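You operate a simulated robot arm through the tools that you are given. There is no shell and no other tool.

Carry out the task below with a simulated two-armed robot. There is one attempt and no reset: what you move stays moved.

## Task
Fill the tub on the round mat to its FILL line and put its lid back.
Fine: swing the spout back over the sink.

The check looks at the end state, three seconds after you hand in, the way a careful person would. Anything else that was tipped, shoved, dropped, spilled or broken makes it a failure. A push-on lid holds only when it is set on centred and level and pressed home; a screw cap is set on level and turned clockwise until tight.

## Robot
Two 7-joint arms with fingered hands on one trunk that stands fixed in place. Base frame: the origin is at the foot of the trunk, x ahead of it, y to its left, z up. Units: m, rad, N and s.
The left shoulder is at [0.017, 0.185, 1.349], the right one opposite. Each reaches about 0.94 m from its shoulder. Payload 4 kg a hand.
The TCP of each hand is the grasp point between the finger pads, 0.026 m short of the fingertips. In the tool frame z runs along the fingers and y along their closing line. The gripper opens to 0.132 m; its body begins 0.073 m behind the TCP. The gripper is a hand of 3 fingers: y runs from the thumb to the fingers, the wrist lies at [0, 0, -0.224] in the tool frame.
Orientation is told as [roll, pitch, yaw] about the base's x, y, z axes, in that order, counted from this pose: with the fingers straight down and closing along the base's y, the tool's x points along the base's -x, its y along +y and its z along -z.

## Interface
- The arms move only by the tool drive_tool. It takes "left_motion", "right_motion" or both (then of equal length, played together; a hand with none holds still); each is one flat list of numbers, 6 for each row, row after row: the shift along the base's x, y, z in cm, then the turn, a rotation vector about the base's x, y, z in rad. In form: [dx, dy, dz, rx, ry, rz, dx, dy, dz, rx, ry, rz, ...]. A call has 1 to 20 rows; each row shifts and turns the commanded pose from where the row before left it. Rows are played at 5 a second. More than 0.05 m and 0.15 rad between two rows, and nothing of the call is played. A pose out of reach is approached as far as the arm can. The call stops where the force on the tool passes 40 N (or 10 N more than at its start, if that is more) or the arm is blocked; 0.2 s more then pass. In this call time passes only in rows, and 0.2 s behind the last. It gives the time, the measured TCP pose, the force on the tool (base axes), the opening and the grip force at its end, in the units of the frame above (readings bear some noise), with the torque about the TCP (base axes, N m) and any sound that the robot's microphone picked up.
- Cameras (640 x 400 px; columns grow to the right, rows downward): "scene" is now at [0.0649, 0.0603, 1.6091]; the picture's right is [0.64, -0.77, -0.01], its down [-0.38, -0.30, -0.88] and it looks along [0.67, 0.56, -0.48] (base axes); focal length 273 px, centre (320, 200). "left" rides on the left gripper at [-0.061, 0.003, -0.092] in its tool frame; the picture's right is [-0.05, -1.00, 0.00], its down [0.83, -0.04, -0.55] and it looks along [0.55, -0.03, 0.83] (tool axes); focal length 230 px, centre (320, 200). "right" rides on the right gripper at [0.062, 0.003, -0.092] in its tool frame; the picture's right is [-0.05, 1.00, 0.00], its down [-0.83, -0.04, -0.56] and it looks along [-0.55, -0.03, 0.83] (tool axes); focal length 230 px, centre (320, 200). There is no depth. A picture from a camera that has moved, and an enlarged one, comes with that camera's place and axes in the base frame and with its lens. The place of the scene camera against the robot may be out by one fixed shift of up to 0.025 m in any direction.
- snapshot(camera): a new picture of that camera. No time passes.
- raise_lower(by): moves the trunk up (or, below 0, down) by that many m; the arms and the scene camera ride with it, the base frame stays. It gives what a move gives, with no picture.
- set_fingers(finger1, finger2, thumb_bend, hand): sets how far each is bent, from 0 (flat) to 1 (curled in); at 0.3 the hand is open as for a grip, at 0.7 the pads meet at the TCP. One left out holds its place. A second passes; each finger stops where it meets its share of the squeeze, and holds until it gets a number again. It is the only way to open and close the hand. It gives what a move gives, with no picture; readings hold the bend of each and the force on the fingers (four entries, about 0 where the hand has none), thumb and palm.
- turn_head(pan, tilt): turns the head with the scene camera to pan (to the left, within 1.501 rad either way) and tilt (down, from -0.506 to 1.204), counted from straight ahead of the robot (the tilt from the chest, where the trunk bows). It gives what a move gives.
- enlarge(camera, box): a new picture of the part [left, top, right, bottom] of that camera's present view, enlarged. No time passes.
- sign_off(): hands the job in; it is judged then, once.

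Nothing tells you positions but the pictures and the camera data. Unless the task says otherwise, let go and move clear before handing in.

The tools are called after ">>>" by a JSON object that holds its "fn" and its "kwargs". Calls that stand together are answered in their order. drive_tool: Moves the arms, as the interface text tells. Its arguments: {"type":"object","properties":{"left_motion":{"type":"array","items":{"type":"number"}},"right_motion":{"type":"array","items":{"type":"number"}}},"required":[]} The other tools are called the same way: raise_lower (by) moves the trunk up or down; set_fingers (finger1, finger2, thumb_bend, hand) moves the fingers one by one; turn_head (pan, tilt) turns the head that bears the scene camera; snapshot (camera) takes a picture; enlarge (camera, box) takes an enlarged picture of a part of a camera's view; sign_off () hands the job in.

At the start:

```text
time_s: 0.0
left_eef_pos: [0.2988, 0.3861, 1.4367]
left_orientation: [0.0, 0.001, -0.001]
left_contact_force: [0.7, 0.7, 0.2]
left_ft_torque: [-0.03, 0.0, -0.01]
left_width: 0.1321
left_grasp_force: 0.0
left_shape: jaw
left_bend: [0.3, 0.3, 0.3]
left_finger forces: [0.0, 0.0, 0.1, 0.0, 0.0, 0.1]
right_eef_pos: [0.4071, 0.079, 1.4609]
right_orientation: [0.0, -0.003, 0.0]
right_contact_force: [-0.3, 0.3, 1.1]
right_ft_torque: [0.01, 0.0, -0.04]
right_width: 0.1315
right_grasp_force: 0.1
right_shape: jaw
right_bend: [0.3, 0.3, 0.3]
right_finger forces: [0.0, 0.0, 0.0, 0.0, 0.0, 0.0]
trunk travel left (down, up): [-0.375, 0.087]
head pan, tilt (commanded): [0.691, 0.487]
```

scene: 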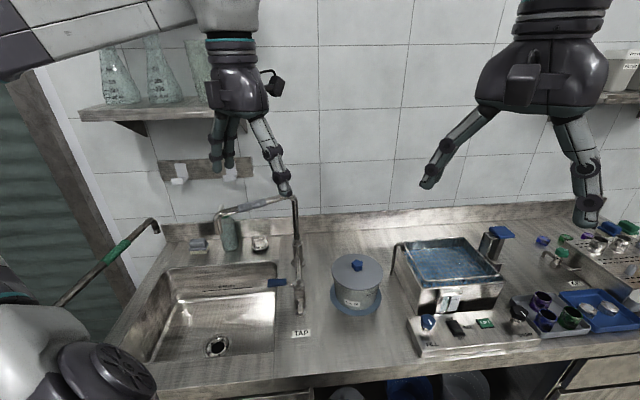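
right: 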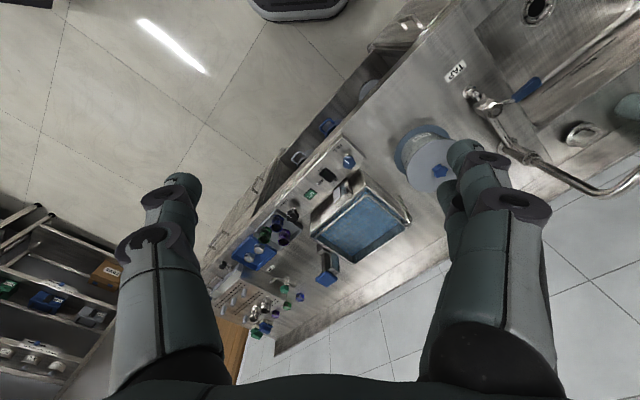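
left: 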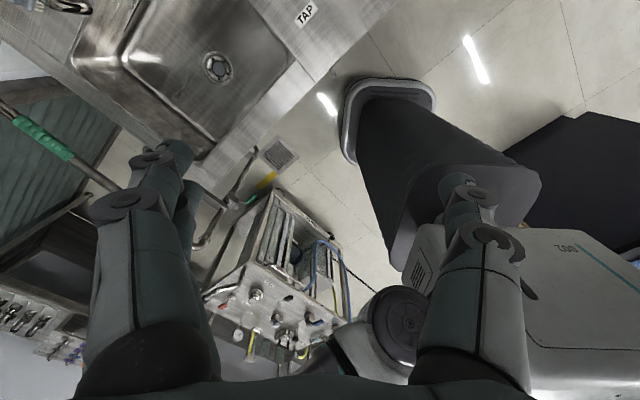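

I see a bench with a sink on the left, a swivel tap, and a tub with lid on a round blue mat right of the tap. I'll look closer at the details before moving.

>>> {"fn": "enlarge", "kwargs": {"camera": "scene", "box": [180, 180, 400, 360]}}

>>> {"fn": "enlarge", "kwargs": {"camera": "scene", "box": [300, 220, 420, 340]}}

>>> {"fn": "enlarge", "kwargs": {"camera": "right", "box": [360, 40, 640, 220]}}

```text
2.22 times, centred on (290, 270) of scene
camera zoom: at [0.0649, 0.0603, 1.6091], right [0.64, -0.77, -0.01], down [-0.38, -0.3, -0.88], along [0.67, 0.56, -0.48], focal length 607 px, centre (387, 44)
```

zoom: 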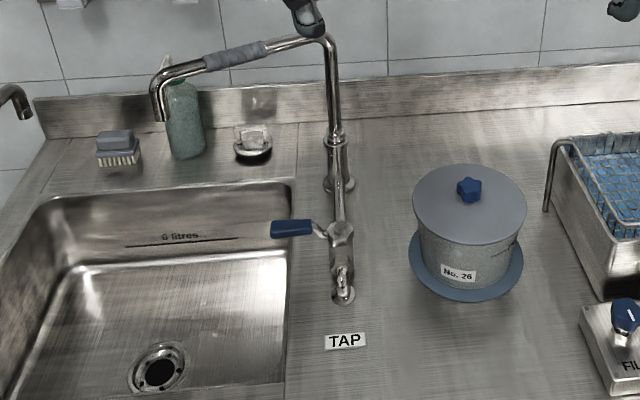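

```text
3.33 times, centred on (360, 280) of scene
camera zoom: at [0.0649, 0.0603, 1.6091], right [0.64, -0.77, -0.01], down [-0.38, -0.3, -0.88], along [0.67, 0.56, -0.48], focal length 910 px, centre (187, -67)
```

zoom: 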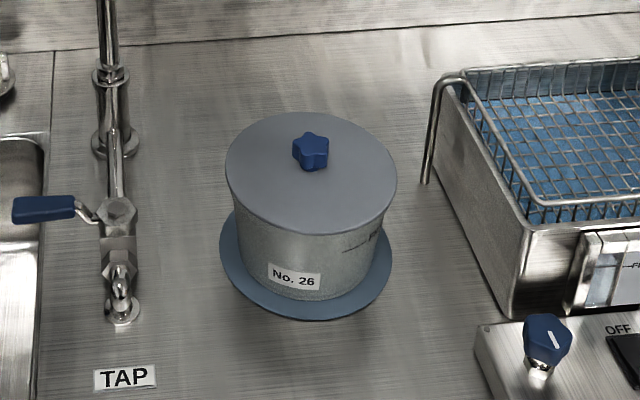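

```text
2.22 times, centred on (500, 130) of right
camera zoom: at [0.3449, 0.081, 1.5519], right [0.05, 1.0, 0.0], down [0.83, -0.04, 0.56], along [0.56, -0.03, -0.83], focal length 511 px, centre (-80, 356)
```

zoom: 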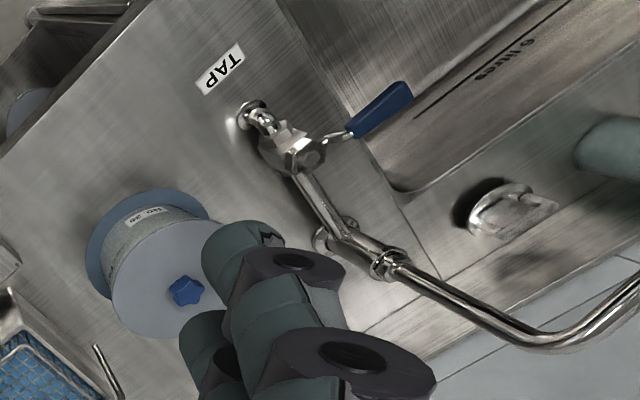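

The tub (No. 26) stands on the blue round mat with a push-on lid with a star knob; the tap's spout with grey sleeve hangs over the sink and a blue lever is at the pipe's valve. I'll turn the head to centre on the tub and tap for a better look.

>>> {"fn": "turn_head", "kwargs": {"pan": 0.691, "tilt": 0.75}}

```text
time_s: 0.8
left_eef_pos: [0.2994, 0.3866, 1.4372]
left_orientation: [-0.001, 0.0, 0.0]
left_contact_force: [0.1, -0.6, -0.1]
left_ft_torque: [0.02, 0.01, 0.01]
left_width: 0.1321
left_grasp_force: 0.1
left_shape: jaw
left_bend: [0.3, 0.3, 0.3]
left_finger forces: [0.0, 0.0, 0.1, 0.0, 0.0, 0.1]
right_eef_pos: [0.4056, 0.0793, 1.4588]
right_orientation: [0.0, -0.003, -0.001]
right_contact_force: [0.7, 1.2, 0.0]
right_ft_torque: [0.0, 0.0, -0.03]
right_width: 0.1319
right_grasp_force: 0.0
right_shape: jaw
right_bend: [0.3, 0.3, 0.3]
right_finger forces: [0.1, 0.0, 0.0, 0.0, 0.0, 0.0]
trunk travel left (down, up): [-0.375, 0.087]
head pan, tilt (commanded): [0.691, 0.75]
```

The head has tilted down. I'll take the new view and enlarge the tub and tap.

>>> {"fn": "snapshot", "kwargs": {"camera": "scene"}}

>>> {"fn": "enlarge", "kwargs": {"camera": "scene", "box": [200, 100, 400, 225]}}

>>> {"fn": "enlarge", "kwargs": {"camera": "scene", "box": [310, 160, 410, 240]}}

```text
taken
camera scene: at [0.0579, 0.055, 1.5862], right [0.64, -0.77, -0.01], down [-0.54, -0.43, -0.72], along [0.55, 0.47, -0.69], focal length 273 px, centre (320, 200)
```

scene: 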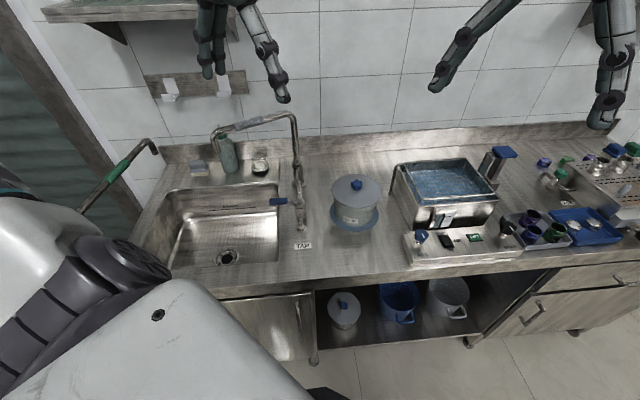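

```text
3.20 times, centred on (300, 162) of scene
camera zoom: at [0.0579, 0.055, 1.5862], right [0.64, -0.77, -0.01], down [-0.54, -0.43, -0.72], along [0.55, 0.47, -0.69], focal length 874 px, centre (384, 320)
```

zoom: 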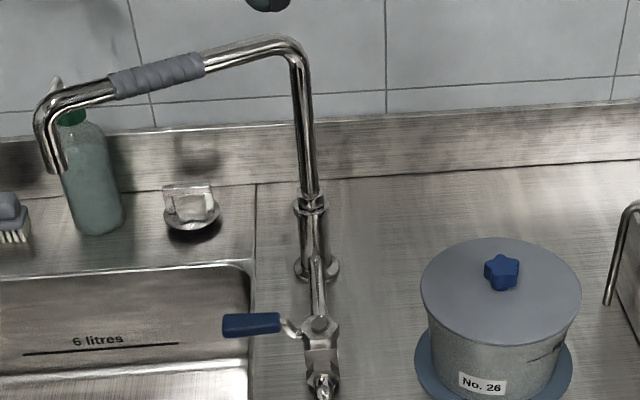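

```text
5.00 times, centred on (360, 200) of scene
camera zoom: at [0.0579, 0.055, 1.5862], right [0.64, -0.77, -0.01], down [-0.54, -0.43, -0.72], along [0.55, 0.47, -0.69], focal length 1365 px, centre (120, 200)
```

zoom: 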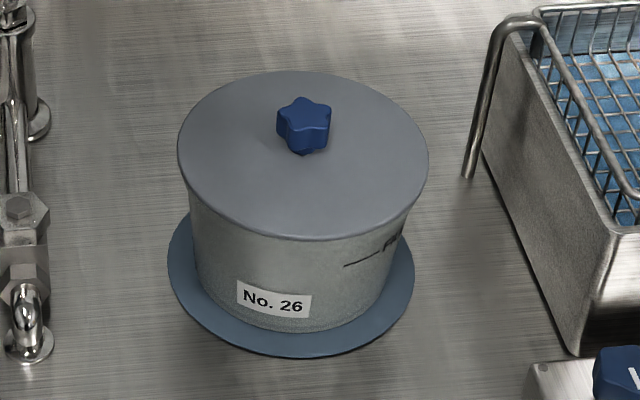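

The bench top is near z≈0.845, tub knob about [0.66, 0.40, 0.97], tap riser about [0.65, 0.67] with a spout ~0.26 m long at z≈1.15. I'll move the right hand a little left so its camera gives a second, better view for triangulation.

>>> {"fn": "drive_tool", "kwargs": {"right_motion": [0, 4, 0, 0, 0, 0, 0, 4, 0, 0, 0, 0, 0, 4, 0, 0, 0, 0, 0, 4, 0, 0, 0, 0, 0, 0, 0, 0, 0, 0]}}

```text
time_s: 2.0
left_eef_pos: [0.3, 0.3856, 1.4377]
left_orientation: [0.002, 0.001, -0.001]
left_contact_force: [-0.4, 0.0, 0.0]
left_ft_torque: [0.0, 0.01, 0.0]
left_width: 0.1321
left_grasp_force: 0.0
left_shape: jaw
left_bend: [0.3, 0.3, 0.3]
left_finger forces: [0.0, 0.0, 0.0, 0.0, 0.1, 0.1]
right_eef_pos: [0.4174, 0.2126, 1.4584]
right_orientation: [0.017, 0.008, -0.028]
right_contact_force: [0.0, -0.7, -0.6]
right_ft_torque: [0.01, 0.0, 0.02]
right_width: 0.1321
right_grasp_force: 0.1
right_shape: jaw
right_bend: [0.3, 0.3, 0.3]
right_finger forces: [0.1, 0.0, 0.0, 0.0, 0.0, 0.0]
right hand out of reach, approached as far as the arm can: row 4
trunk travel left (down, up): [-0.375, 0.087]
head pan, tilt (commanded): [0.691, 0.75]
```

The right hand reached its limit at that height. I'll look through its camera.

>>> {"fn": "snapshot", "kwargs": {"camera": "right"}}

>>> {"fn": "enlarge", "kwargs": {"camera": "right", "box": [320, 20, 560, 200]}}

```text
taken
camera right: at [0.3564, 0.2153, 1.5523], right [0.08, 1.0, 0.02], down [0.83, -0.08, 0.55], along [0.55, -0.03, -0.84], focal length 230 px, centre (320, 200)
```

right: 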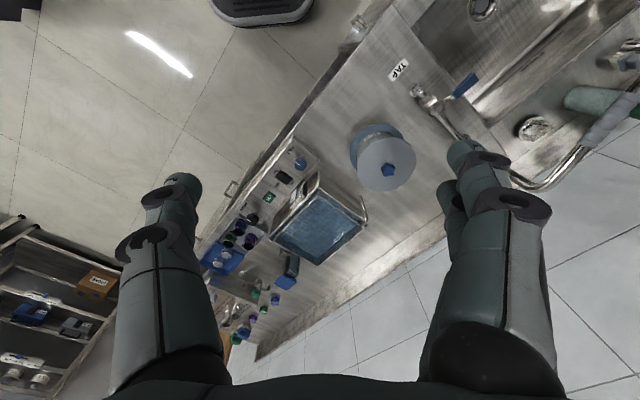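

```text
2.22 times, centred on (440, 110) of right
camera zoom: at [0.3564, 0.2153, 1.5523], right [0.08, 1.0, 0.02], down [0.83, -0.08, 0.55], along [0.55, -0.03, -0.84], focal length 511 px, centre (53, 400)
```

zoom: 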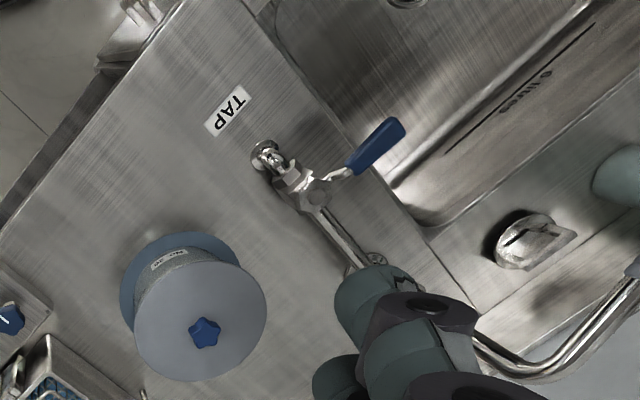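

The bench lies diagonally (front edge runs from +x,−y toward −x,+y), and the tap, valve and lever sit between tub and sink. The lid is about 0.166 m wide. I'll lower the trunk a little to improve reach and move the left hand toward the tub so its camera gives a close view.

>>> {"fn": "raise_lower", "kwargs": {"by": -0.12}}

>>> {"fn": "drive_tool", "kwargs": {"right_motion": [-2, -4, 0, 0, 0, 0, -2, -4, 0, 0, 0, 0, -2, -4, 0, 0, 0, 0, 0, -4, 0, 0, 0, 0], "left_motion": [4, 0, 0, 0, 0, 0, 4, 0, 0, 0, 0, 0, 4, 0, 0, 0, 0, 0, 4, 0, 0, 0, 0, 0]}}

>>> {"fn": "snapshot", "kwargs": {"camera": "left"}}

>>> {"fn": "snapshot", "kwargs": {"camera": "scene"}}

```text
time_s: 3.5
left_eef_pos: [0.2984, 0.3865, 1.3167]
left_orientation: [0.001, -0.001, 0.003]
left_contact_force: [0.5, -0.2, 0.2]
left_ft_torque: [0.04, -0.02, 0.0]
left_width: 0.1318
left_grasp_force: 0.1
left_shape: jaw
left_bend: [0.3, 0.3, 0.3]
left_finger forces: [0.0, 0.1, 0.1, 0.0, 0.0, 0.0]
right_eef_pos: [0.4128, 0.2186, 1.3331]
right_orientation: [0.005, 0.012, -0.019]
right_contact_force: [0.0, -0.9, 0.1]
right_ft_torque: [0.01, 0.02, 0.04]
right_width: 0.1315
right_grasp_force: 0.0
right_shape: jaw
right_bend: [0.3, 0.3, 0.3]
right_finger forces: [0.0, 0.1, 0.0, 0.1, 0.0, 0.0]
trunk travel left (down, up): [-0.255, 0.207]
head pan, tilt (commanded): [0.691, 0.75]
```

```text
time_s: 4.5
left_eef_pos: [0.4632, 0.3843, 1.3166]
left_orientation: [0.004, 0.0, 0.0]
left_contact_force: [0.2, -0.8, 0.6]
left_ft_torque: [0.04, 0.05, 0.0]
left_width: 0.1318
left_grasp_force: 0.0
left_shape: jaw
left_bend: [0.3, 0.3, 0.3]
left_finger forces: [0.0, 0.1, 0.0, 0.0, 0.1, 0.0]
right_eef_pos: [0.3428, 0.0633, 1.3345]
right_orientation: [0.004, -0.001, 0.0]
right_contact_force: [-0.7, -0.4, -0.4]
right_ft_torque: [0.0, 0.02, 0.02]
right_width: 0.1319
right_grasp_force: 0.0
right_shape: jaw
right_bend: [0.3, 0.3, 0.3]
right_finger forces: [0.1, 0.0, 0.0, 0.0, 0.0, 0.0]
trunk travel left (down, up): [-0.255, 0.207]
head pan, tilt (commanded): [0.691, 0.75]
```

```text
taken
camera left: at [0.5225, 0.3867, 1.4091], right [0.05, -1.0, 0.0], down [-0.83, -0.04, 0.56], along [-0.56, -0.03, -0.83], focal length 230 px, centre (320, 200)
```

left: 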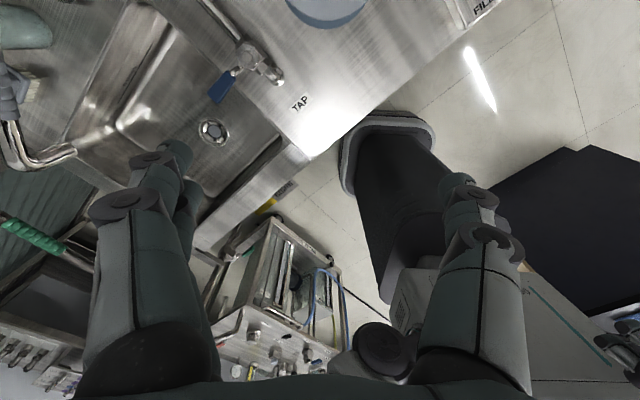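

```text
taken
camera scene: at [0.1096, 0.0515, 1.4552], right [0.63, -0.77, -0.07], down [-0.6, -0.43, -0.67], along [0.48, 0.47, -0.74], focal length 273 px, centre (320, 200)
```

scene: 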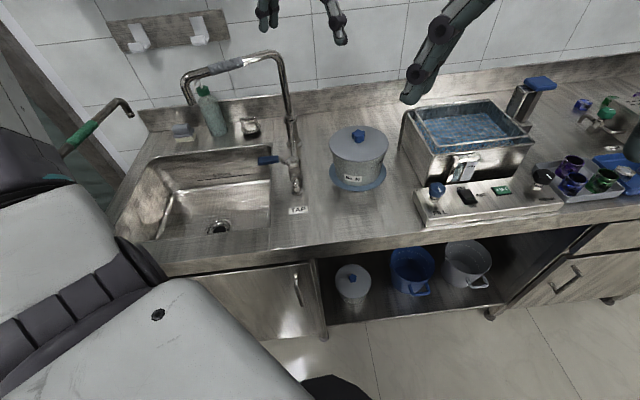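

The left hand is clear and well placed. I'll move it forward to just above the tub and look down at the lid knob.

>>> {"fn": "drive_tool", "kwargs": {"left_motion": [4, 0, -2, 0, 0, 0, 4, 0, -2, 0, 0, 0, 4, 0, -2, 0, 0, 0, 4, 0, -2, 0, 0, 0, 2, 0, -2, 0, 0, 0]}}

>>> {"fn": "snapshot", "kwargs": {"camera": "left"}}

>>> {"fn": "snapshot", "kwargs": {"camera": "scene"}}

```text
time_s: 5.7
left_eef_pos: [0.6415, 0.3877, 1.2161]
left_orientation: [-0.003, 0.0, 0.0]
left_contact_force: [0.0, -0.1, -0.3]
left_ft_torque: [0.0, 0.01, -0.06]
left_width: 0.132
left_grasp_force: 0.0
left_shape: jaw
left_bend: [0.3, 0.3, 0.3]
left_finger forces: [0.0, 0.1, 0.0, 0.0, 0.0, 0.0]
right_eef_pos: [0.3441, 0.0676, 1.3342]
right_orientation: [0.001, 0.0, 0.0]
right_contact_force: [-0.6, 0.1, 0.6]
right_ft_torque: [-0.03, -0.01, 0.0]
right_width: 0.1319
right_grasp_force: 0.0
right_shape: jaw
right_bend: [0.3, 0.3, 0.3]
right_finger forces: [0.0, 0.0, 0.0, 0.0, 0.0, 0.0]
trunk travel left (down, up): [-0.255, 0.207]
head pan, tilt (commanded): [0.691, 0.75]
```

```text
taken
camera left: at [0.7021, 0.391, 1.3082], right [0.05, -1.0, 0.0], down [-0.83, -0.04, 0.56], along [-0.55, -0.03, -0.83], focal length 230 px, centre (320, 200)
```

left: 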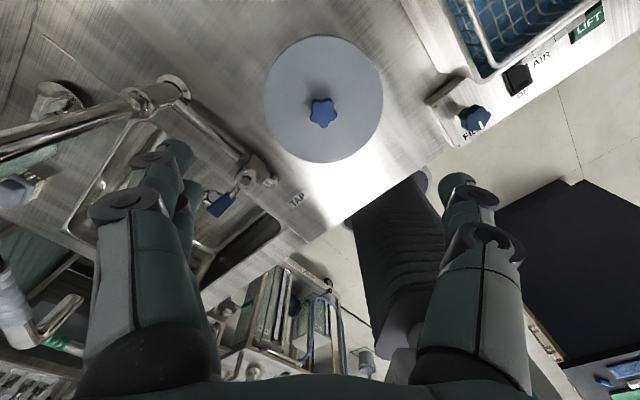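

```text
taken
camera scene: at [0.1086, 0.0554, 1.4552], right [0.63, -0.77, -0.07], down [-0.6, -0.43, -0.67], along [0.48, 0.47, -0.74], focal length 273 px, centre (320, 200)
```

scene: 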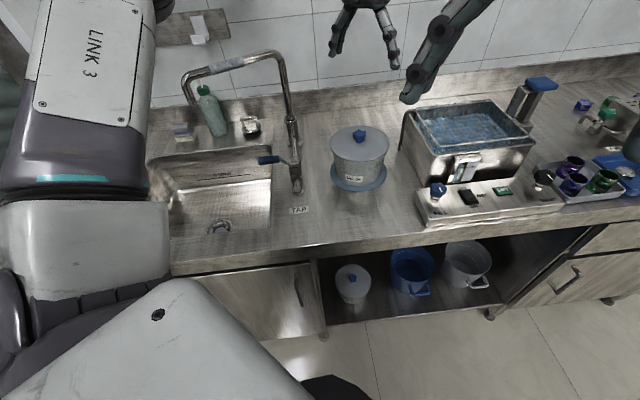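

The knob appears close under the hand, near x≈0.627, y≈0.382. I'll lower above it and look again to get its height.

>>> {"fn": "drive_tool", "kwargs": {"left_motion": [-0.7, -0.3, -4, 0, 0, 0, -0.7, -0.3, -4, 0, 0, 0, 0, 0, -3, 0, 0, 0, 0, 0, 0, 0, 0, 0]}}

>>> {"fn": "snapshot", "kwargs": {"camera": "left"}}

>>> {"fn": "enlarge", "kwargs": {"camera": "left", "box": [200, 0, 440, 200]}}

```text
time_s: 6.7
left_eef_pos: [0.6261, 0.3805, 1.1059]
left_orientation: [0.0, 0.001, 0.001]
left_contact_force: [0.6, 0.6, 0.3]
left_ft_torque: [-0.02, 0.0, 0.02]
left_width: 0.1317
left_grasp_force: 0.1
left_shape: jaw
left_bend: [0.3, 0.3, 0.3]
left_finger forces: [0.1, 0.0, 0.0, 0.0, 0.0, 0.0]
right_eef_pos: [0.3419, 0.0672, 1.3354]
right_orientation: [0.001, -0.001, 0.0]
right_contact_force: [-0.6, 0.0, -0.6]
right_ft_torque: [0.03, 0.01, -0.01]
right_width: 0.132
right_grasp_force: 0.1
right_shape: jaw
right_bend: [0.3, 0.3, 0.3]
right_finger forces: [0.0, 0.0, 0.1, 0.0, 0.0, 0.0]
trunk travel left (down, up): [-0.255, 0.207]
head pan, tilt (commanded): [0.691, 0.75]
```

```text
taken
camera left: at [0.6866, 0.3835, 1.1992], right [0.05, -1.0, 0.0], down [-0.83, -0.04, 0.55], along [-0.55, -0.03, -0.83], focal length 230 px, centre (320, 200)
```

left: 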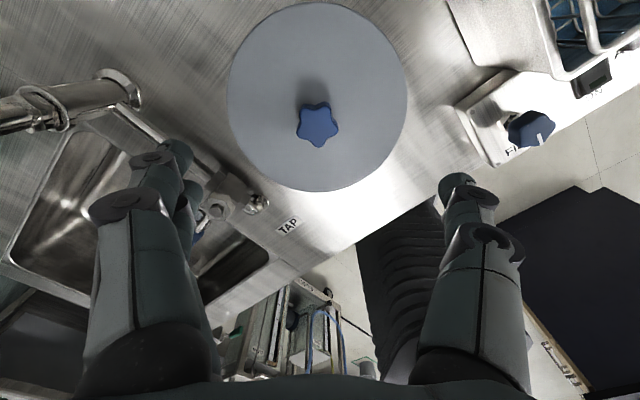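

```text
2.00 times, centred on (320, 100) of left
camera zoom: at [0.6866, 0.3835, 1.1992], right [0.05, -1.0, 0.0], down [-0.83, -0.04, 0.55], along [-0.55, -0.03, -0.83], focal length 460 px, centre (320, 400)
```

zoom: 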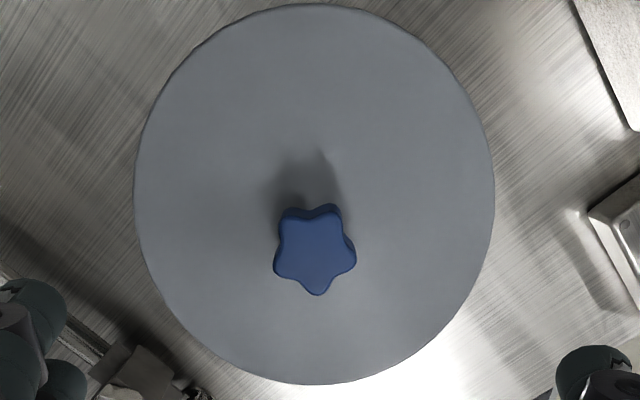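

The knob's top seems to be near z≈1.0–1.02 with the lid about 0.155 m wide. I'll descend partway, slightly correcting x, and re-check.

>>> {"fn": "drive_tool", "kwargs": {"left_motion": [0.4, 0.1, -2.5, 0, 0, 0, 0, 0, -2, 0, 0, 0, 0, 0, 0, 0, 0, 0]}}

>>> {"fn": "snapshot", "kwargs": {"camera": "left"}}

>>> {"fn": "enlarge", "kwargs": {"camera": "scene", "box": [280, 60, 440, 210]}}

```text
time_s: 7.5
left_eef_pos: [0.63, 0.3813, 1.062]
left_orientation: [0.0, -0.003, 0.003]
left_contact_force: [0.2, 0.0, -0.3]
left_ft_torque: [0.05, 0.01, 0.0]
left_width: 0.1318
left_grasp_force: 0.0
left_shape: jaw
left_bend: [0.3, 0.3, 0.3]
left_finger forces: [0.0, 0.0, 0.0, 0.0, 0.1, 0.0]
right_eef_pos: [0.3405, 0.0654, 1.3358]
right_orientation: [0.0, -0.002, -0.002]
right_contact_force: [-0.9, -0.2, 0.4]
right_ft_torque: [-0.01, -0.02, 0.01]
right_width: 0.1319
right_grasp_force: 0.0
right_shape: jaw
right_bend: [0.3, 0.3, 0.3]
right_finger forces: [0.1, 0.1, 0.0, 0.0, 0.0, 0.0]
trunk travel left (down, up): [-0.255, 0.207]
head pan, tilt (commanded): [0.691, 0.75]
```

```text
taken
camera left: at [0.6901, 0.3847, 1.1547], right [0.05, -1.0, 0.0], down [-0.83, -0.04, 0.55], along [-0.55, -0.03, -0.83], focal length 230 px, centre (320, 200)
```

left: 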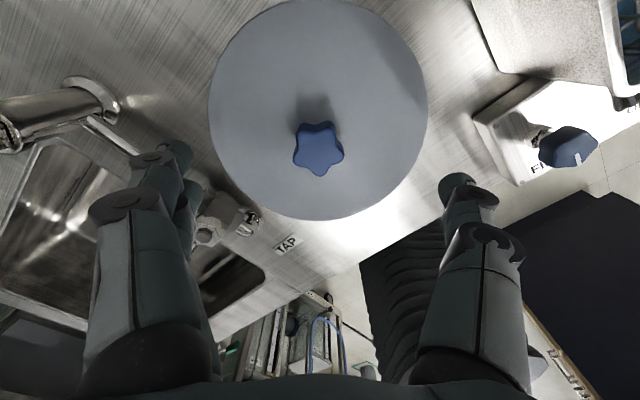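

```text
2.67 times, centred on (360, 135) of scene
camera zoom: at [0.1068, 0.0548, 1.4555], right [0.63, -0.77, -0.07], down [-0.6, -0.43, -0.67], along [0.48, 0.47, -0.74], focal length 728 px, centre (213, 373)
```

zoom: 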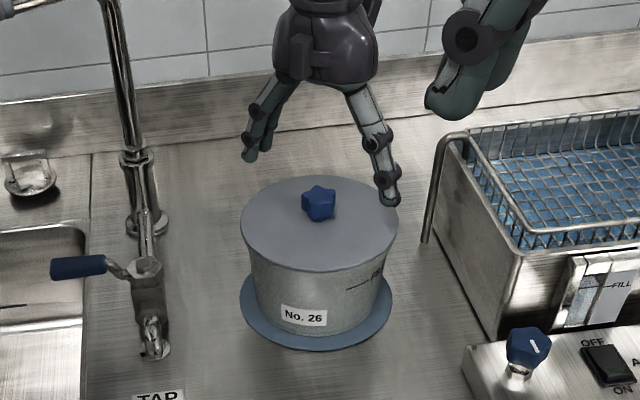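

The lid top is at about z≈0.98 and the knob top about 1.005, centred at [0.632, 0.382]. I'll descend to bracket the knob with the fingertips just above the lid.

>>> {"fn": "drive_tool", "kwargs": {"left_motion": [0.2, 0.1, -2.0, 0, 0, 0, 0, 0, -1.5, 0, 0, 0, 0, 0, -1.0, 0, 0, 0, 0, 0, 0, 0, 0, 0]}}

>>> {"fn": "snapshot", "kwargs": {"camera": "left"}}

>>> {"fn": "enlarge", "kwargs": {"camera": "scene", "box": [300, 80, 420, 200]}}

```text
time_s: 8.5
left_eef_pos: [0.6325, 0.3819, 1.0172]
left_orientation: [0.0, 0.001, -0.001]
left_contact_force: [-0.1, -0.3, 0.1]
left_ft_torque: [-0.02, -0.01, 0.01]
left_width: 0.1318
left_grasp_force: 0.0
left_shape: jaw
left_bend: [0.3, 0.3, 0.3]
left_finger forces: [0.0, 0.0, 0.0, 0.0, 0.0, 0.0]
right_eef_pos: [0.3419, 0.0672, 1.3351]
right_orientation: [0.0, 0.0, 0.001]
right_contact_force: [-0.3, -0.1, 0.2]
right_ft_torque: [-0.02, -0.02, 0.0]
right_width: 0.132
right_grasp_force: 0.0
right_shape: jaw
right_bend: [0.3, 0.3, 0.3]
right_finger forces: [0.0, 0.0, 0.0, 0.0, 0.1, 0.0]
trunk travel left (down, up): [-0.255, 0.207]
head pan, tilt (commanded): [0.691, 0.75]
```

```text
taken
camera left: at [0.6924, 0.3859, 1.1089], right [0.05, -1.0, 0.0], down [-0.83, -0.04, 0.55], along [-0.55, -0.03, -0.83], focal length 230 px, centre (320, 200)
```

left: 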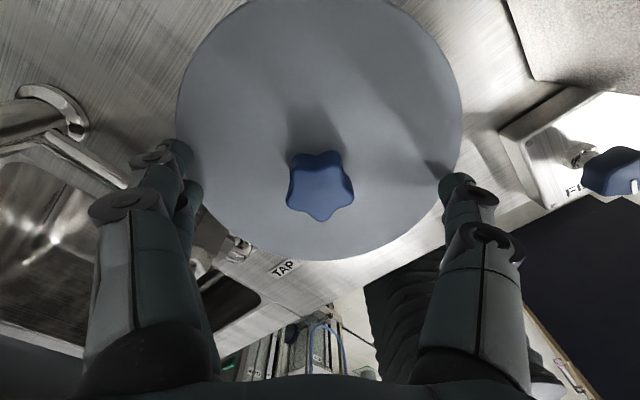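

```text
3.33 times, centred on (360, 140) of scene
camera zoom: at [0.1073, 0.055, 1.4554], right [0.63, -0.77, -0.07], down [-0.6, -0.43, -0.67], along [0.48, 0.47, -0.74], focal length 910 px, centre (187, 400)
```

zoom: 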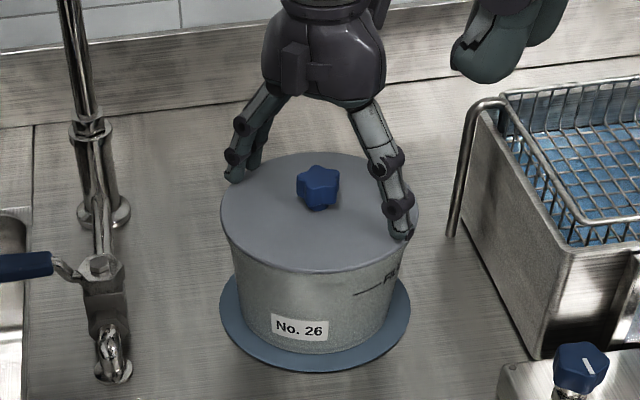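

Knob top is about z≈1.01, right at the TCP. I'll lower 5 mm more and begin closing the fingers in steps.

>>> {"fn": "drive_tool", "kwargs": {"left_motion": [0.0, 0.0, -0.5, 0, 0, 0, 0, 0, 0, 0, 0, 0]}}

>>> {"fn": "set_fingers", "kwargs": {"hand": "left", "finger1": 0.5, "finger2": 0.5, "thumb_bend": 0.5}}

>>> {"fn": "snapshot", "kwargs": {"camera": "left"}}

>>> {"fn": "enlarge", "kwargs": {"camera": "scene", "box": [300, 80, 420, 200]}}

```text
time_s: 9.1
left_eef_pos: [0.6318, 0.3822, 1.0125]
left_orientation: [0.0, -0.002, 0.002]
left_contact_force: [-0.1, -0.1, 3.9]
left_ft_torque: [0.05, 0.0, -0.01]
left_width: 0.1318
left_grasp_force: 0.0
left_shape: jaw
left_bend: [0.3, 0.3, 0.3]
left_finger forces: [1.2, 1.0, 0.0, 0.1, 1.3, 0.0]
right_eef_pos: [0.3416, 0.0659, 1.3352]
right_orientation: [0.0, -0.002, 0.0]
right_contact_force: [0.1, -0.3, -0.6]
right_ft_torque: [-0.01, 0.02, -0.02]
right_width: 0.1318
right_grasp_force: 0.1
right_shape: jaw
right_bend: [0.3, 0.3, 0.3]
right_finger forces: [0.0, 0.0, 0.0, 0.0, 0.0, 0.0]
trunk travel left (down, up): [-0.255, 0.207]
head pan, tilt (commanded): [0.691, 0.75]
```

```text
time_s: 10.0
left_eef_pos: [0.6337, 0.3815, 1.0194]
left_orientation: [-0.003, -0.018, 0.003]
left_contact_force: [-6.3, 0.4, 21.1]
left_ft_torque: [0.67, 0.31, 0.23]
left_width: 0.0753
left_grasp_force: 10.9
left_shape: fingers
left_bend: [0.49, 0.48, 0.49]
left_finger forces: [6.5, 10.7, 0.0, 0.0, 4.3, 0.1]
right_eef_pos: [0.3399, 0.0663, 1.336]
right_orientation: [0.0, -0.004, -0.001]
right_contact_force: [-0.7, 0.1, 0.5]
right_ft_torque: [0.01, -0.02, 0.04]
right_width: 0.1317
right_grasp_force: 0.1
right_shape: jaw
right_bend: [0.3, 0.3, 0.3]
right_finger forces: [0.1, 0.0, 0.0, 0.1, 0.0, 0.1]
trunk travel left (down, up): [-0.255, 0.207]
head pan, tilt (commanded): [0.691, 0.75]
stopped (left hand): the force on the tool passed its limit at 41 N (the readings are from after the stop); the commanded pose is now the measured one
```

```text
taken
camera left: at [0.6927, 0.385, 1.1135], right [0.06, -1.0, 0.0], down [-0.84, -0.04, 0.54], along [-0.54, -0.03, -0.84], focal length 230 px, centre (320, 200)
```

left: 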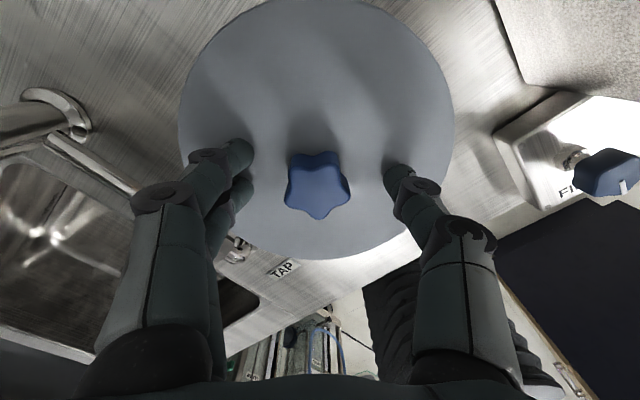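

```text
3.33 times, centred on (360, 140) of scene
camera zoom: at [0.1045, 0.054, 1.4554], right [0.63, -0.77, -0.07], down [-0.6, -0.43, -0.67], along [0.49, 0.47, -0.74], focal length 910 px, centre (187, 400)
```

zoom: 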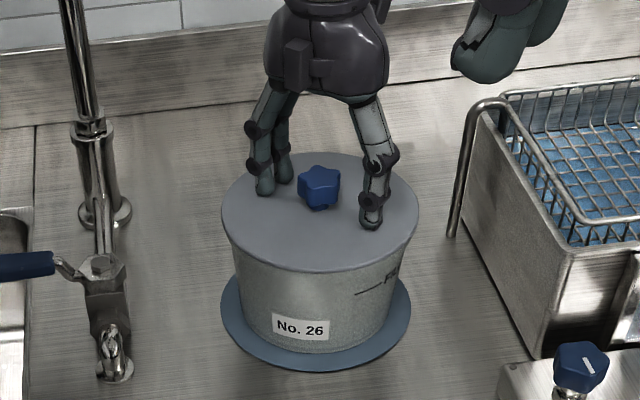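

The closing fingertips swing downward and pressed on the lid. I'll raise the hand about 12 mm before continuing to close.

>>> {"fn": "drive_tool", "kwargs": {"left_motion": [0.0, 0.0, 0.8, 0, 0.016, 0, -0.1, 0, 0.5, 0, 0, 0, 0, 0, 0, 0, 0, 0]}}

>>> {"fn": "set_fingers", "kwargs": {"hand": "left", "finger1": 0.58, "finger2": 0.58, "thumb_bend": 0.58}}

>>> {"fn": "snapshot", "kwargs": {"camera": "left"}}

>>> {"fn": "enlarge", "kwargs": {"camera": "scene", "box": [300, 80, 420, 200]}}

```text
time_s: 10.8
left_eef_pos: [0.6329, 0.3825, 1.0291]
left_orientation: [-0.002, 0.007, 0.001]
left_contact_force: [0.3, 0.3, 0.5]
left_ft_torque: [0.04, -0.02, -0.02]
left_width: 0.0684
left_grasp_force: 0.1
left_shape: fingers
left_bend: [0.5, 0.5, 0.5]
left_finger forces: [0.0, 0.1, 0.0, 0.0, 0.0, 0.0]
right_eef_pos: [0.3418, 0.0668, 1.3354]
right_orientation: [0.001, -0.002, 0.001]
right_contact_force: [-0.6, 0.1, 0.4]
right_ft_torque: [-0.02, -0.01, 0.02]
right_width: 0.1317
right_grasp_force: 0.1
right_shape: jaw
right_bend: [0.3, 0.3, 0.3]
right_finger forces: [0.0, 0.0, 0.0, 0.0, 0.1, 0.0]
trunk travel left (down, up): [-0.255, 0.207]
head pan, tilt (commanded): [0.691, 0.75]
```

```text
time_s: 11.8
left_eef_pos: [0.6335, 0.3816, 1.0294]
left_orientation: [-0.002, 0.007, 0.003]
left_contact_force: [-1.0, 0.1, -0.3]
left_ft_torque: [-0.02, 0.0, 0.01]
left_width: 0.0451
left_grasp_force: 0.1
left_shape: fingers
left_bend: [0.57, 0.57, 0.57]
left_finger forces: [0.1, 0.0, 0.0, 0.0, 0.0, 0.1]
right_eef_pos: [0.3419, 0.0666, 1.3347]
right_orientation: [-0.001, -0.002, 0.0]
right_contact_force: [0.1, 0.8, 0.3]
right_ft_torque: [0.01, -0.04, 0.01]
right_width: 0.1317
right_grasp_force: 0.0
right_shape: jaw
right_bend: [0.3, 0.3, 0.3]
right_finger forces: [0.0, 0.0, 0.0, 0.1, 0.1, 0.0]
trunk travel left (down, up): [-0.255, 0.207]
head pan, tilt (commanded): [0.691, 0.75]
```

```text
taken
camera left: at [0.6945, 0.3858, 1.1214], right [0.05, -1.0, 0.0], down [-0.83, -0.04, 0.56], along [-0.56, -0.03, -0.83], focal length 230 px, centre (320, 200)
```

left: 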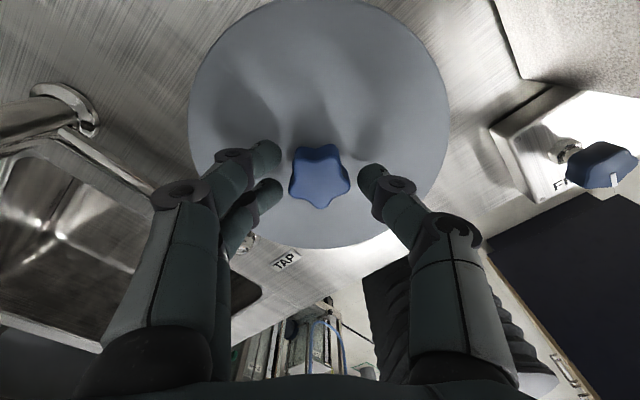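

```text
3.33 times, centred on (360, 140) of scene
camera zoom: at [0.1071, 0.0549, 1.4554], right [0.63, -0.77, -0.07], down [-0.6, -0.43, -0.67], along [0.48, 0.47, -0.74], focal length 910 px, centre (187, 400)
```

zoom: 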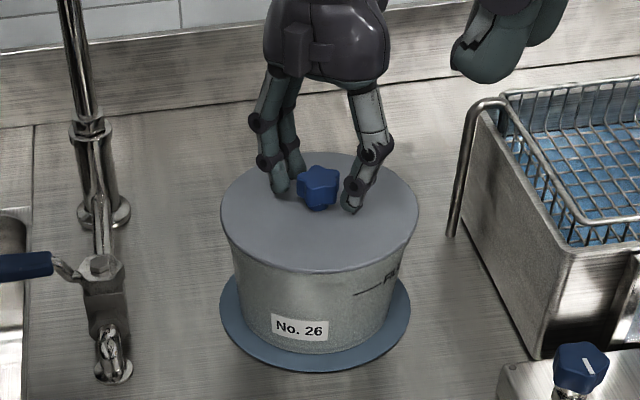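

The fingers now bracket the knob without pressing on the lid. I'll close onto it.

>>> {"fn": "set_fingers", "kwargs": {"hand": "left", "finger1": 0.7, "finger2": 0.7, "thumb_bend": 0.7}}

>>> {"fn": "snapshot", "kwargs": {"camera": "left"}}

>>> {"fn": "enlarge", "kwargs": {"camera": "scene", "box": [300, 80, 420, 200]}}

```text
time_s: 12.8
left_eef_pos: [0.6333, 0.3837, 1.0291]
left_orientation: [-0.001, 0.007, 0.001]
left_contact_force: [-1.1, 0.2, -1.2]
left_ft_torque: [0.0, 0.03, 0.01]
left_width: 0.0299
left_grasp_force: 11.7
left_shape: fingers
left_bend: [0.62, 0.63, 0.65]
left_finger forces: [6.2, 5.9, 0.0, 0.1, 11.7, 0.0]
right_eef_pos: [0.3433, 0.0662, 1.3357]
right_orientation: [0.0, -0.002, 0.0]
right_contact_force: [0.0, -0.4, 0.4]
right_ft_torque: [0.0, 0.01, 0.05]
right_width: 0.132
right_grasp_force: 0.0
right_shape: jaw
right_bend: [0.3, 0.3, 0.3]
right_finger forces: [0.0, 0.1, 0.1, 0.0, 0.1, 0.1]
trunk travel left (down, up): [-0.255, 0.207]
head pan, tilt (commanded): [0.691, 0.75]
```

```text
taken
camera left: at [0.6947, 0.3859, 1.1208], right [0.05, -1.0, 0.0], down [-0.83, -0.04, 0.56], along [-0.56, -0.03, -0.83], focal length 230 px, centre (320, 200)
```

left: 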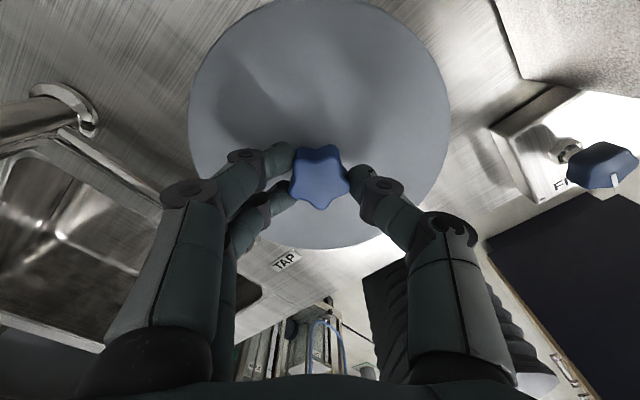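

```text
3.33 times, centred on (360, 140) of scene
camera zoom: at [0.1074, 0.0551, 1.4554], right [0.63, -0.77, -0.07], down [-0.6, -0.43, -0.67], along [0.48, 0.47, -0.74], focal length 910 px, centre (187, 400)
```

zoom: 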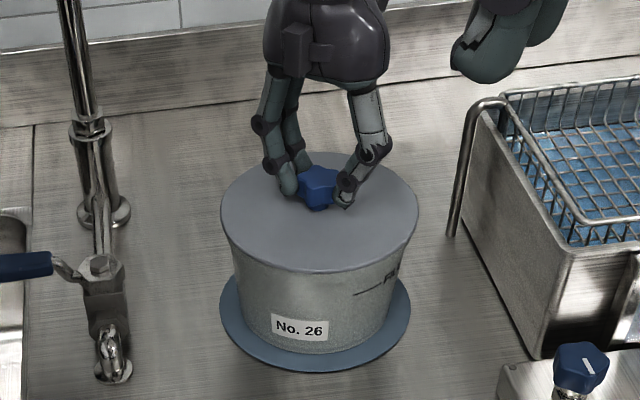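

The knob is gripped at about 12 N. I'll lift slowly a few mm and check whether the lid comes off or the tub comes along.

>>> {"fn": "drive_tool", "kwargs": {"left_motion": [0, 0, 0.2, 0, 0, 0, 0, 0, 0.3, 0, 0, 0, 0, 0, 0.3, 0, 0, 0]}}

>>> {"fn": "enlarge", "kwargs": {"camera": "scene", "box": [300, 80, 420, 200]}}

```text
time_s: 13.6
left_eef_pos: [0.6343, 0.3828, 1.0373]
left_orientation: [-0.002, 0.006, 0.0]
left_contact_force: [0.4, 0.1, -0.8]
left_ft_torque: [-0.02, 0.0, -0.01]
left_width: 0.0299
left_grasp_force: 12.4
left_shape: fingers
left_bend: [0.62, 0.63, 0.65]
left_finger forces: [6.4, 5.7, 0.1, 0.0, 11.8, 0.0]
right_eef_pos: [0.342, 0.0672, 1.3351]
right_orientation: [0.001, -0.001, 0.0]
right_contact_force: [0.4, -1.1, -0.4]
right_ft_torque: [-0.01, 0.01, 0.01]
right_width: 0.1318
right_grasp_force: 0.0
right_shape: jaw
right_bend: [0.3, 0.3, 0.3]
right_finger forces: [0.1, 0.0, 0.0, 0.1, 0.1, 0.0]
trunk travel left (down, up): [-0.255, 0.207]
head pan, tilt (commanded): [0.691, 0.75]
heard: snap
```

```text
3.33 times, centred on (360, 140) of scene
camera zoom: at [0.1073, 0.055, 1.4554], right [0.63, -0.77, -0.07], down [-0.6, -0.43, -0.67], along [0.48, 0.47, -0.74], focal length 910 px, centre (187, 400)
```

zoom: 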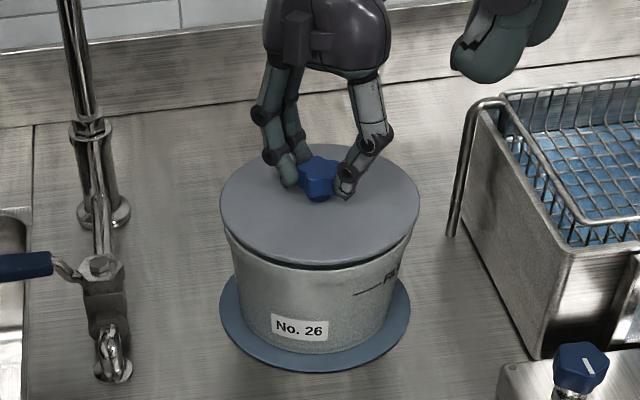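

The lid snapped off cleanly and the tub stayed. I'll lift it clear and look at the lid's underside and the open tub.

>>> {"fn": "drive_tool", "kwargs": {"left_motion": [0, 0, 2, 0, 0, 0, 0, 0, 4, 0, 0, 0, 0, 0, 4, 0, 0, 0, 0, 0, 0, 0, 0, 0]}}

>>> {"fn": "snapshot", "kwargs": {"camera": "scene"}}

>>> {"fn": "enlarge", "kwargs": {"camera": "scene", "box": [280, 60, 440, 220]}}

>>> {"fn": "snapshot", "kwargs": {"camera": "right"}}

```text
time_s: 14.6
left_eef_pos: [0.6347, 0.3833, 1.1367]
left_orientation: [-0.001, 0.007, 0.001]
left_contact_force: [0.6, 0.7, -0.5]
left_ft_torque: [-0.03, 0.02, 0.01]
left_width: 0.03
left_grasp_force: 12.2
left_shape: fingers
left_bend: [0.62, 0.63, 0.65]
left_finger forces: [6.5, 5.6, 0.1, 0.0, 11.7, 0.0]
right_eef_pos: [0.3428, 0.0662, 1.3346]
right_orientation: [-0.001, -0.002, 0.0]
right_contact_force: [-0.7, -0.6, 0.9]
right_ft_torque: [-0.04, 0.01, 0.02]
right_width: 0.1319
right_grasp_force: 0.0
right_shape: jaw
right_bend: [0.3, 0.3, 0.3]
right_finger forces: [0.0, 0.0, 0.0, 0.0, 0.1, 0.0]
trunk travel left (down, up): [-0.255, 0.207]
head pan, tilt (commanded): [0.691, 0.75]
```

```text
taken
camera scene: at [0.1078, 0.0554, 1.4553], right [0.63, -0.77, -0.07], down [-0.6, -0.43, -0.67], along [0.48, 0.47, -0.74], focal length 273 px, centre (320, 200)
```

scene: 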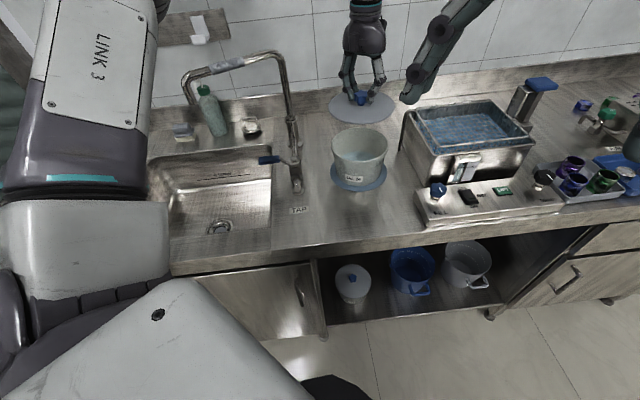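

```text
2.50 times, centred on (360, 140) of scene
camera zoom: at [0.1078, 0.0554, 1.4553], right [0.63, -0.77, -0.07], down [-0.6, -0.43, -0.67], along [0.48, 0.47, -0.74], focal length 683 px, centre (220, 350)
```

zoom: 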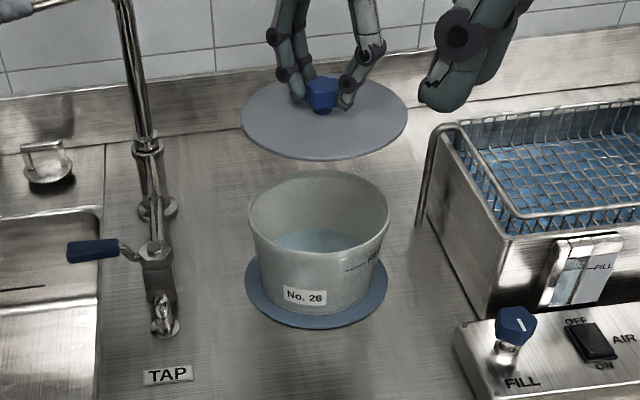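

```text
taken
camera right: at [0.281, 0.0689, 1.428], right [0.05, 1.0, 0.0], down [0.83, -0.04, 0.56], along [0.56, -0.03, -0.83], focal length 230 px, centre (320, 200)
```

right: 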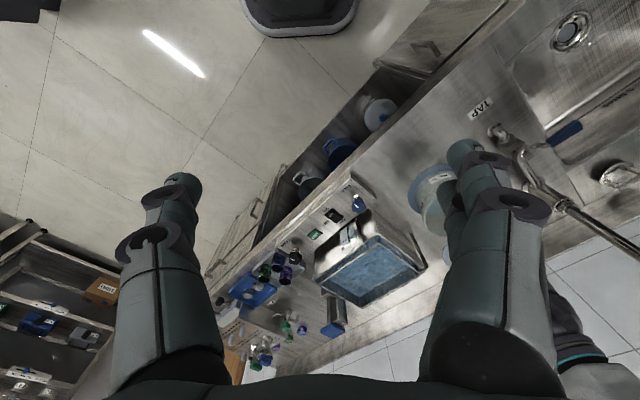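

The tub already holds a little water and the lid is a thin disc. I'll carry the lid to the free bench area in front of the tub (near [0.45, 0.36]).

>>> {"fn": "drive_tool", "kwargs": {"left_motion": [-4, -0.5, 0, 0, 0, 0, -4, -0.5, 0, 0, 0, 0, -4, -0.5, 0, 0, 0, 0, -4, -0.5, 0, 0, 0, 0, -2.2, 0, 0, 0, 0, 0, 0, 0, 0, 0, 0, 0]}}

>>> {"fn": "snapshot", "kwargs": {"camera": "scene"}}

>>> {"fn": "snapshot", "kwargs": {"camera": "left"}}

```text
time_s: 16.0
left_eef_pos: [0.4514, 0.3616, 1.1364]
left_orientation: [-0.001, 0.008, 0.0]
left_contact_force: [-0.4, 0.5, 0.0]
left_ft_torque: [0.01, 0.01, -0.01]
left_width: 0.0298
left_grasp_force: 11.2
left_shape: fingers
left_bend: [0.62, 0.63, 0.65]
left_finger forces: [6.4, 5.7, 0.0, 0.0, 11.5, 0.1]
right_eef_pos: [0.3415, 0.067, 1.3343]
right_orientation: [0.001, -0.003, 0.001]
right_contact_force: [0.1, 0.4, 1.1]
right_ft_torque: [-0.02, 0.01, 0.0]
right_width: 0.1319
right_grasp_force: 0.1
right_shape: jaw
right_bend: [0.3, 0.3, 0.3]
right_finger forces: [0.1, 0.1, 0.0, 0.0, 0.1, 0.0]
trunk travel left (down, up): [-0.255, 0.207]
head pan, tilt (commanded): [0.691, 0.75]
```

```text
taken
camera scene: at [0.108, 0.0547, 1.4553], right [0.63, -0.77, -0.07], down [-0.6, -0.43, -0.67], along [0.48, 0.47, -0.74], focal length 273 px, centre (320, 200)
```

scene: 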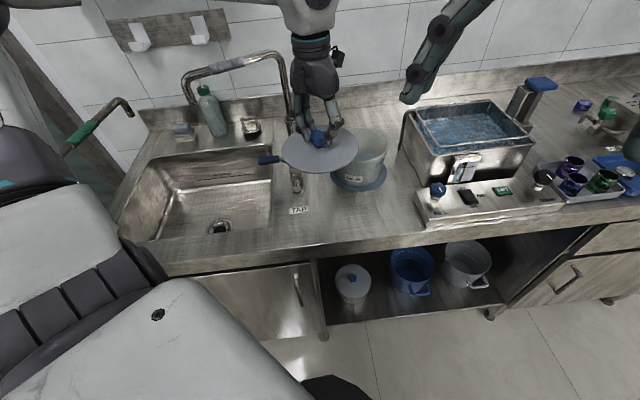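

```text
taken
camera left: at [0.5136, 0.3653, 1.2281], right [0.05, -1.0, 0.0], down [-0.83, -0.04, 0.56], along [-0.56, -0.03, -0.83], focal length 230 px, centre (320, 200)
```

left: 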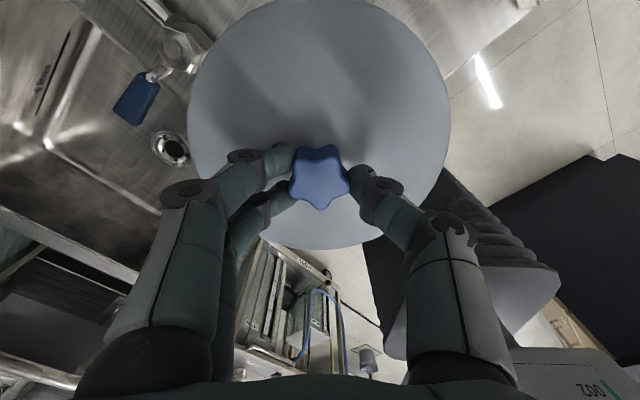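

The spot below is clear of tub mat, valve foot and front edge. I'll lower the lid toward the bench.

>>> {"fn": "drive_tool", "kwargs": {"left_motion": [-0.3, -0.3, -4, 0, 0, 0, 0, 0, -4, 0, 0, 0, 0, 0, -4, 0, 0, 0, 0, 0, -4, 0, 0, 0, 0, 0, -3, 0, 0, 0, 0, 0, 0, 0, 0, 0]}}

>>> {"fn": "enlarge", "kwargs": {"camera": "scene", "box": [260, 110, 440, 260]}}

>>> {"fn": "snapshot", "kwargs": {"camera": "left"}}

```text
time_s: 17.4
left_eef_pos: [0.4469, 0.359, 0.9465]
left_orientation: [-0.003, 0.006, 0.001]
left_contact_force: [0.2, 0.3, -1.3]
left_ft_torque: [-0.02, -0.03, -0.02]
left_width: 0.0299
left_grasp_force: 12.0
left_shape: fingers
left_bend: [0.62, 0.63, 0.65]
left_finger forces: [6.5, 5.7, 0.0, 0.1, 11.5, 0.0]
right_eef_pos: [0.3416, 0.0663, 1.3356]
right_orientation: [0.0, -0.002, 0.0]
right_contact_force: [-0.2, 0.1, 0.5]
right_ft_torque: [-0.01, -0.01, 0.01]
right_width: 0.1318
right_grasp_force: 0.1
right_shape: jaw
right_bend: [0.3, 0.3, 0.3]
right_finger forces: [0.0, 0.0, 0.0, 0.0, 0.0, 0.0]
trunk travel left (down, up): [-0.255, 0.207]
head pan, tilt (commanded): [0.691, 0.75]
```

```text
2.67 times, centred on (350, 185) of scene
camera zoom: at [0.1067, 0.0549, 1.4555], right [0.63, -0.77, -0.07], down [-0.6, -0.43, -0.67], along [0.48, 0.47, -0.74], focal length 728 px, centre (240, 240)
```

zoom: 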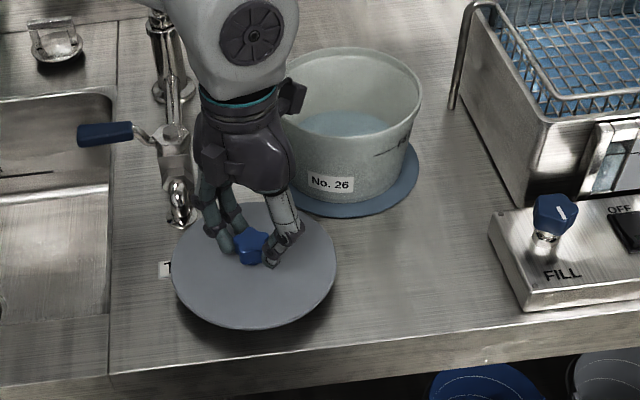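

```text
taken
camera left: at [0.509, 0.3632, 1.0397], right [0.05, -1.0, 0.0], down [-0.83, -0.04, 0.56], along [-0.56, -0.03, -0.83], focal length 230 px, centre (320, 200)
```

left: 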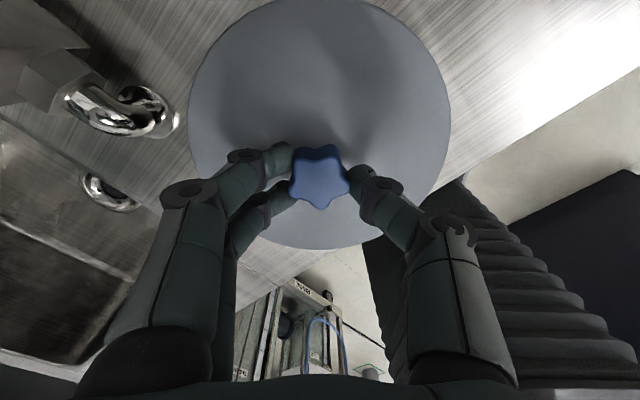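

The lid is a few cm above the bench. Before setting it down I want a closer look at the bench's front edge beneath it.

>>> {"fn": "enlarge", "kwargs": {"camera": "scene", "box": [290, 190, 390, 260]}}

>>> {"fn": "enlarge", "kwargs": {"camera": "right", "box": [360, 40, 560, 200]}}

```text
5.71 times, centred on (340, 225) of scene
camera zoom: at [0.1067, 0.0549, 1.4555], right [0.63, -0.77, -0.07], down [-0.6, -0.43, -0.67], along [0.48, 0.47, -0.74], focal length 1560 px, centre (206, 57)
```

zoom: 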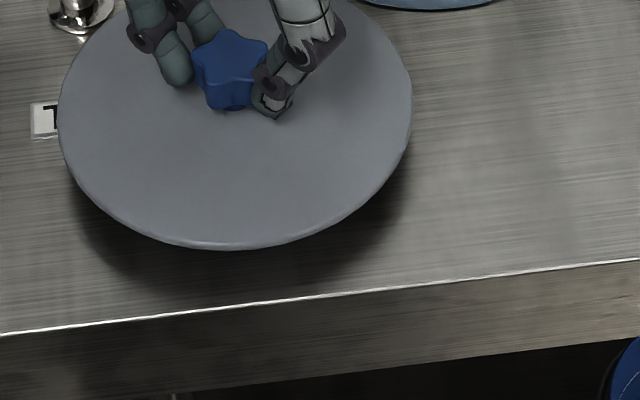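

```text
2.50 times, centred on (460, 120) of right
camera zoom: at [0.2799, 0.0684, 1.4284], right [0.05, 1.0, 0.0], down [0.83, -0.04, 0.56], along [0.56, -0.03, -0.83], focal length 575 px, centre (-30, 400)
```

zoom: 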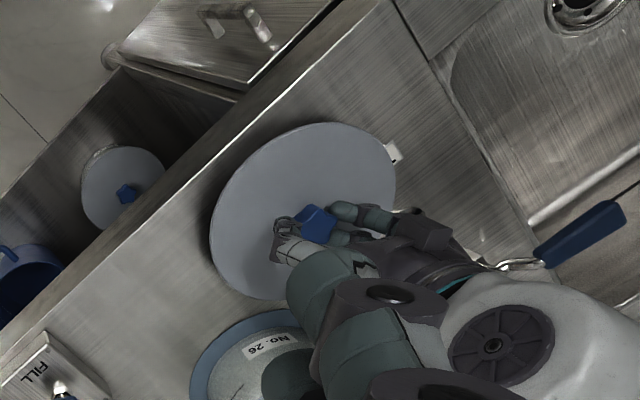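

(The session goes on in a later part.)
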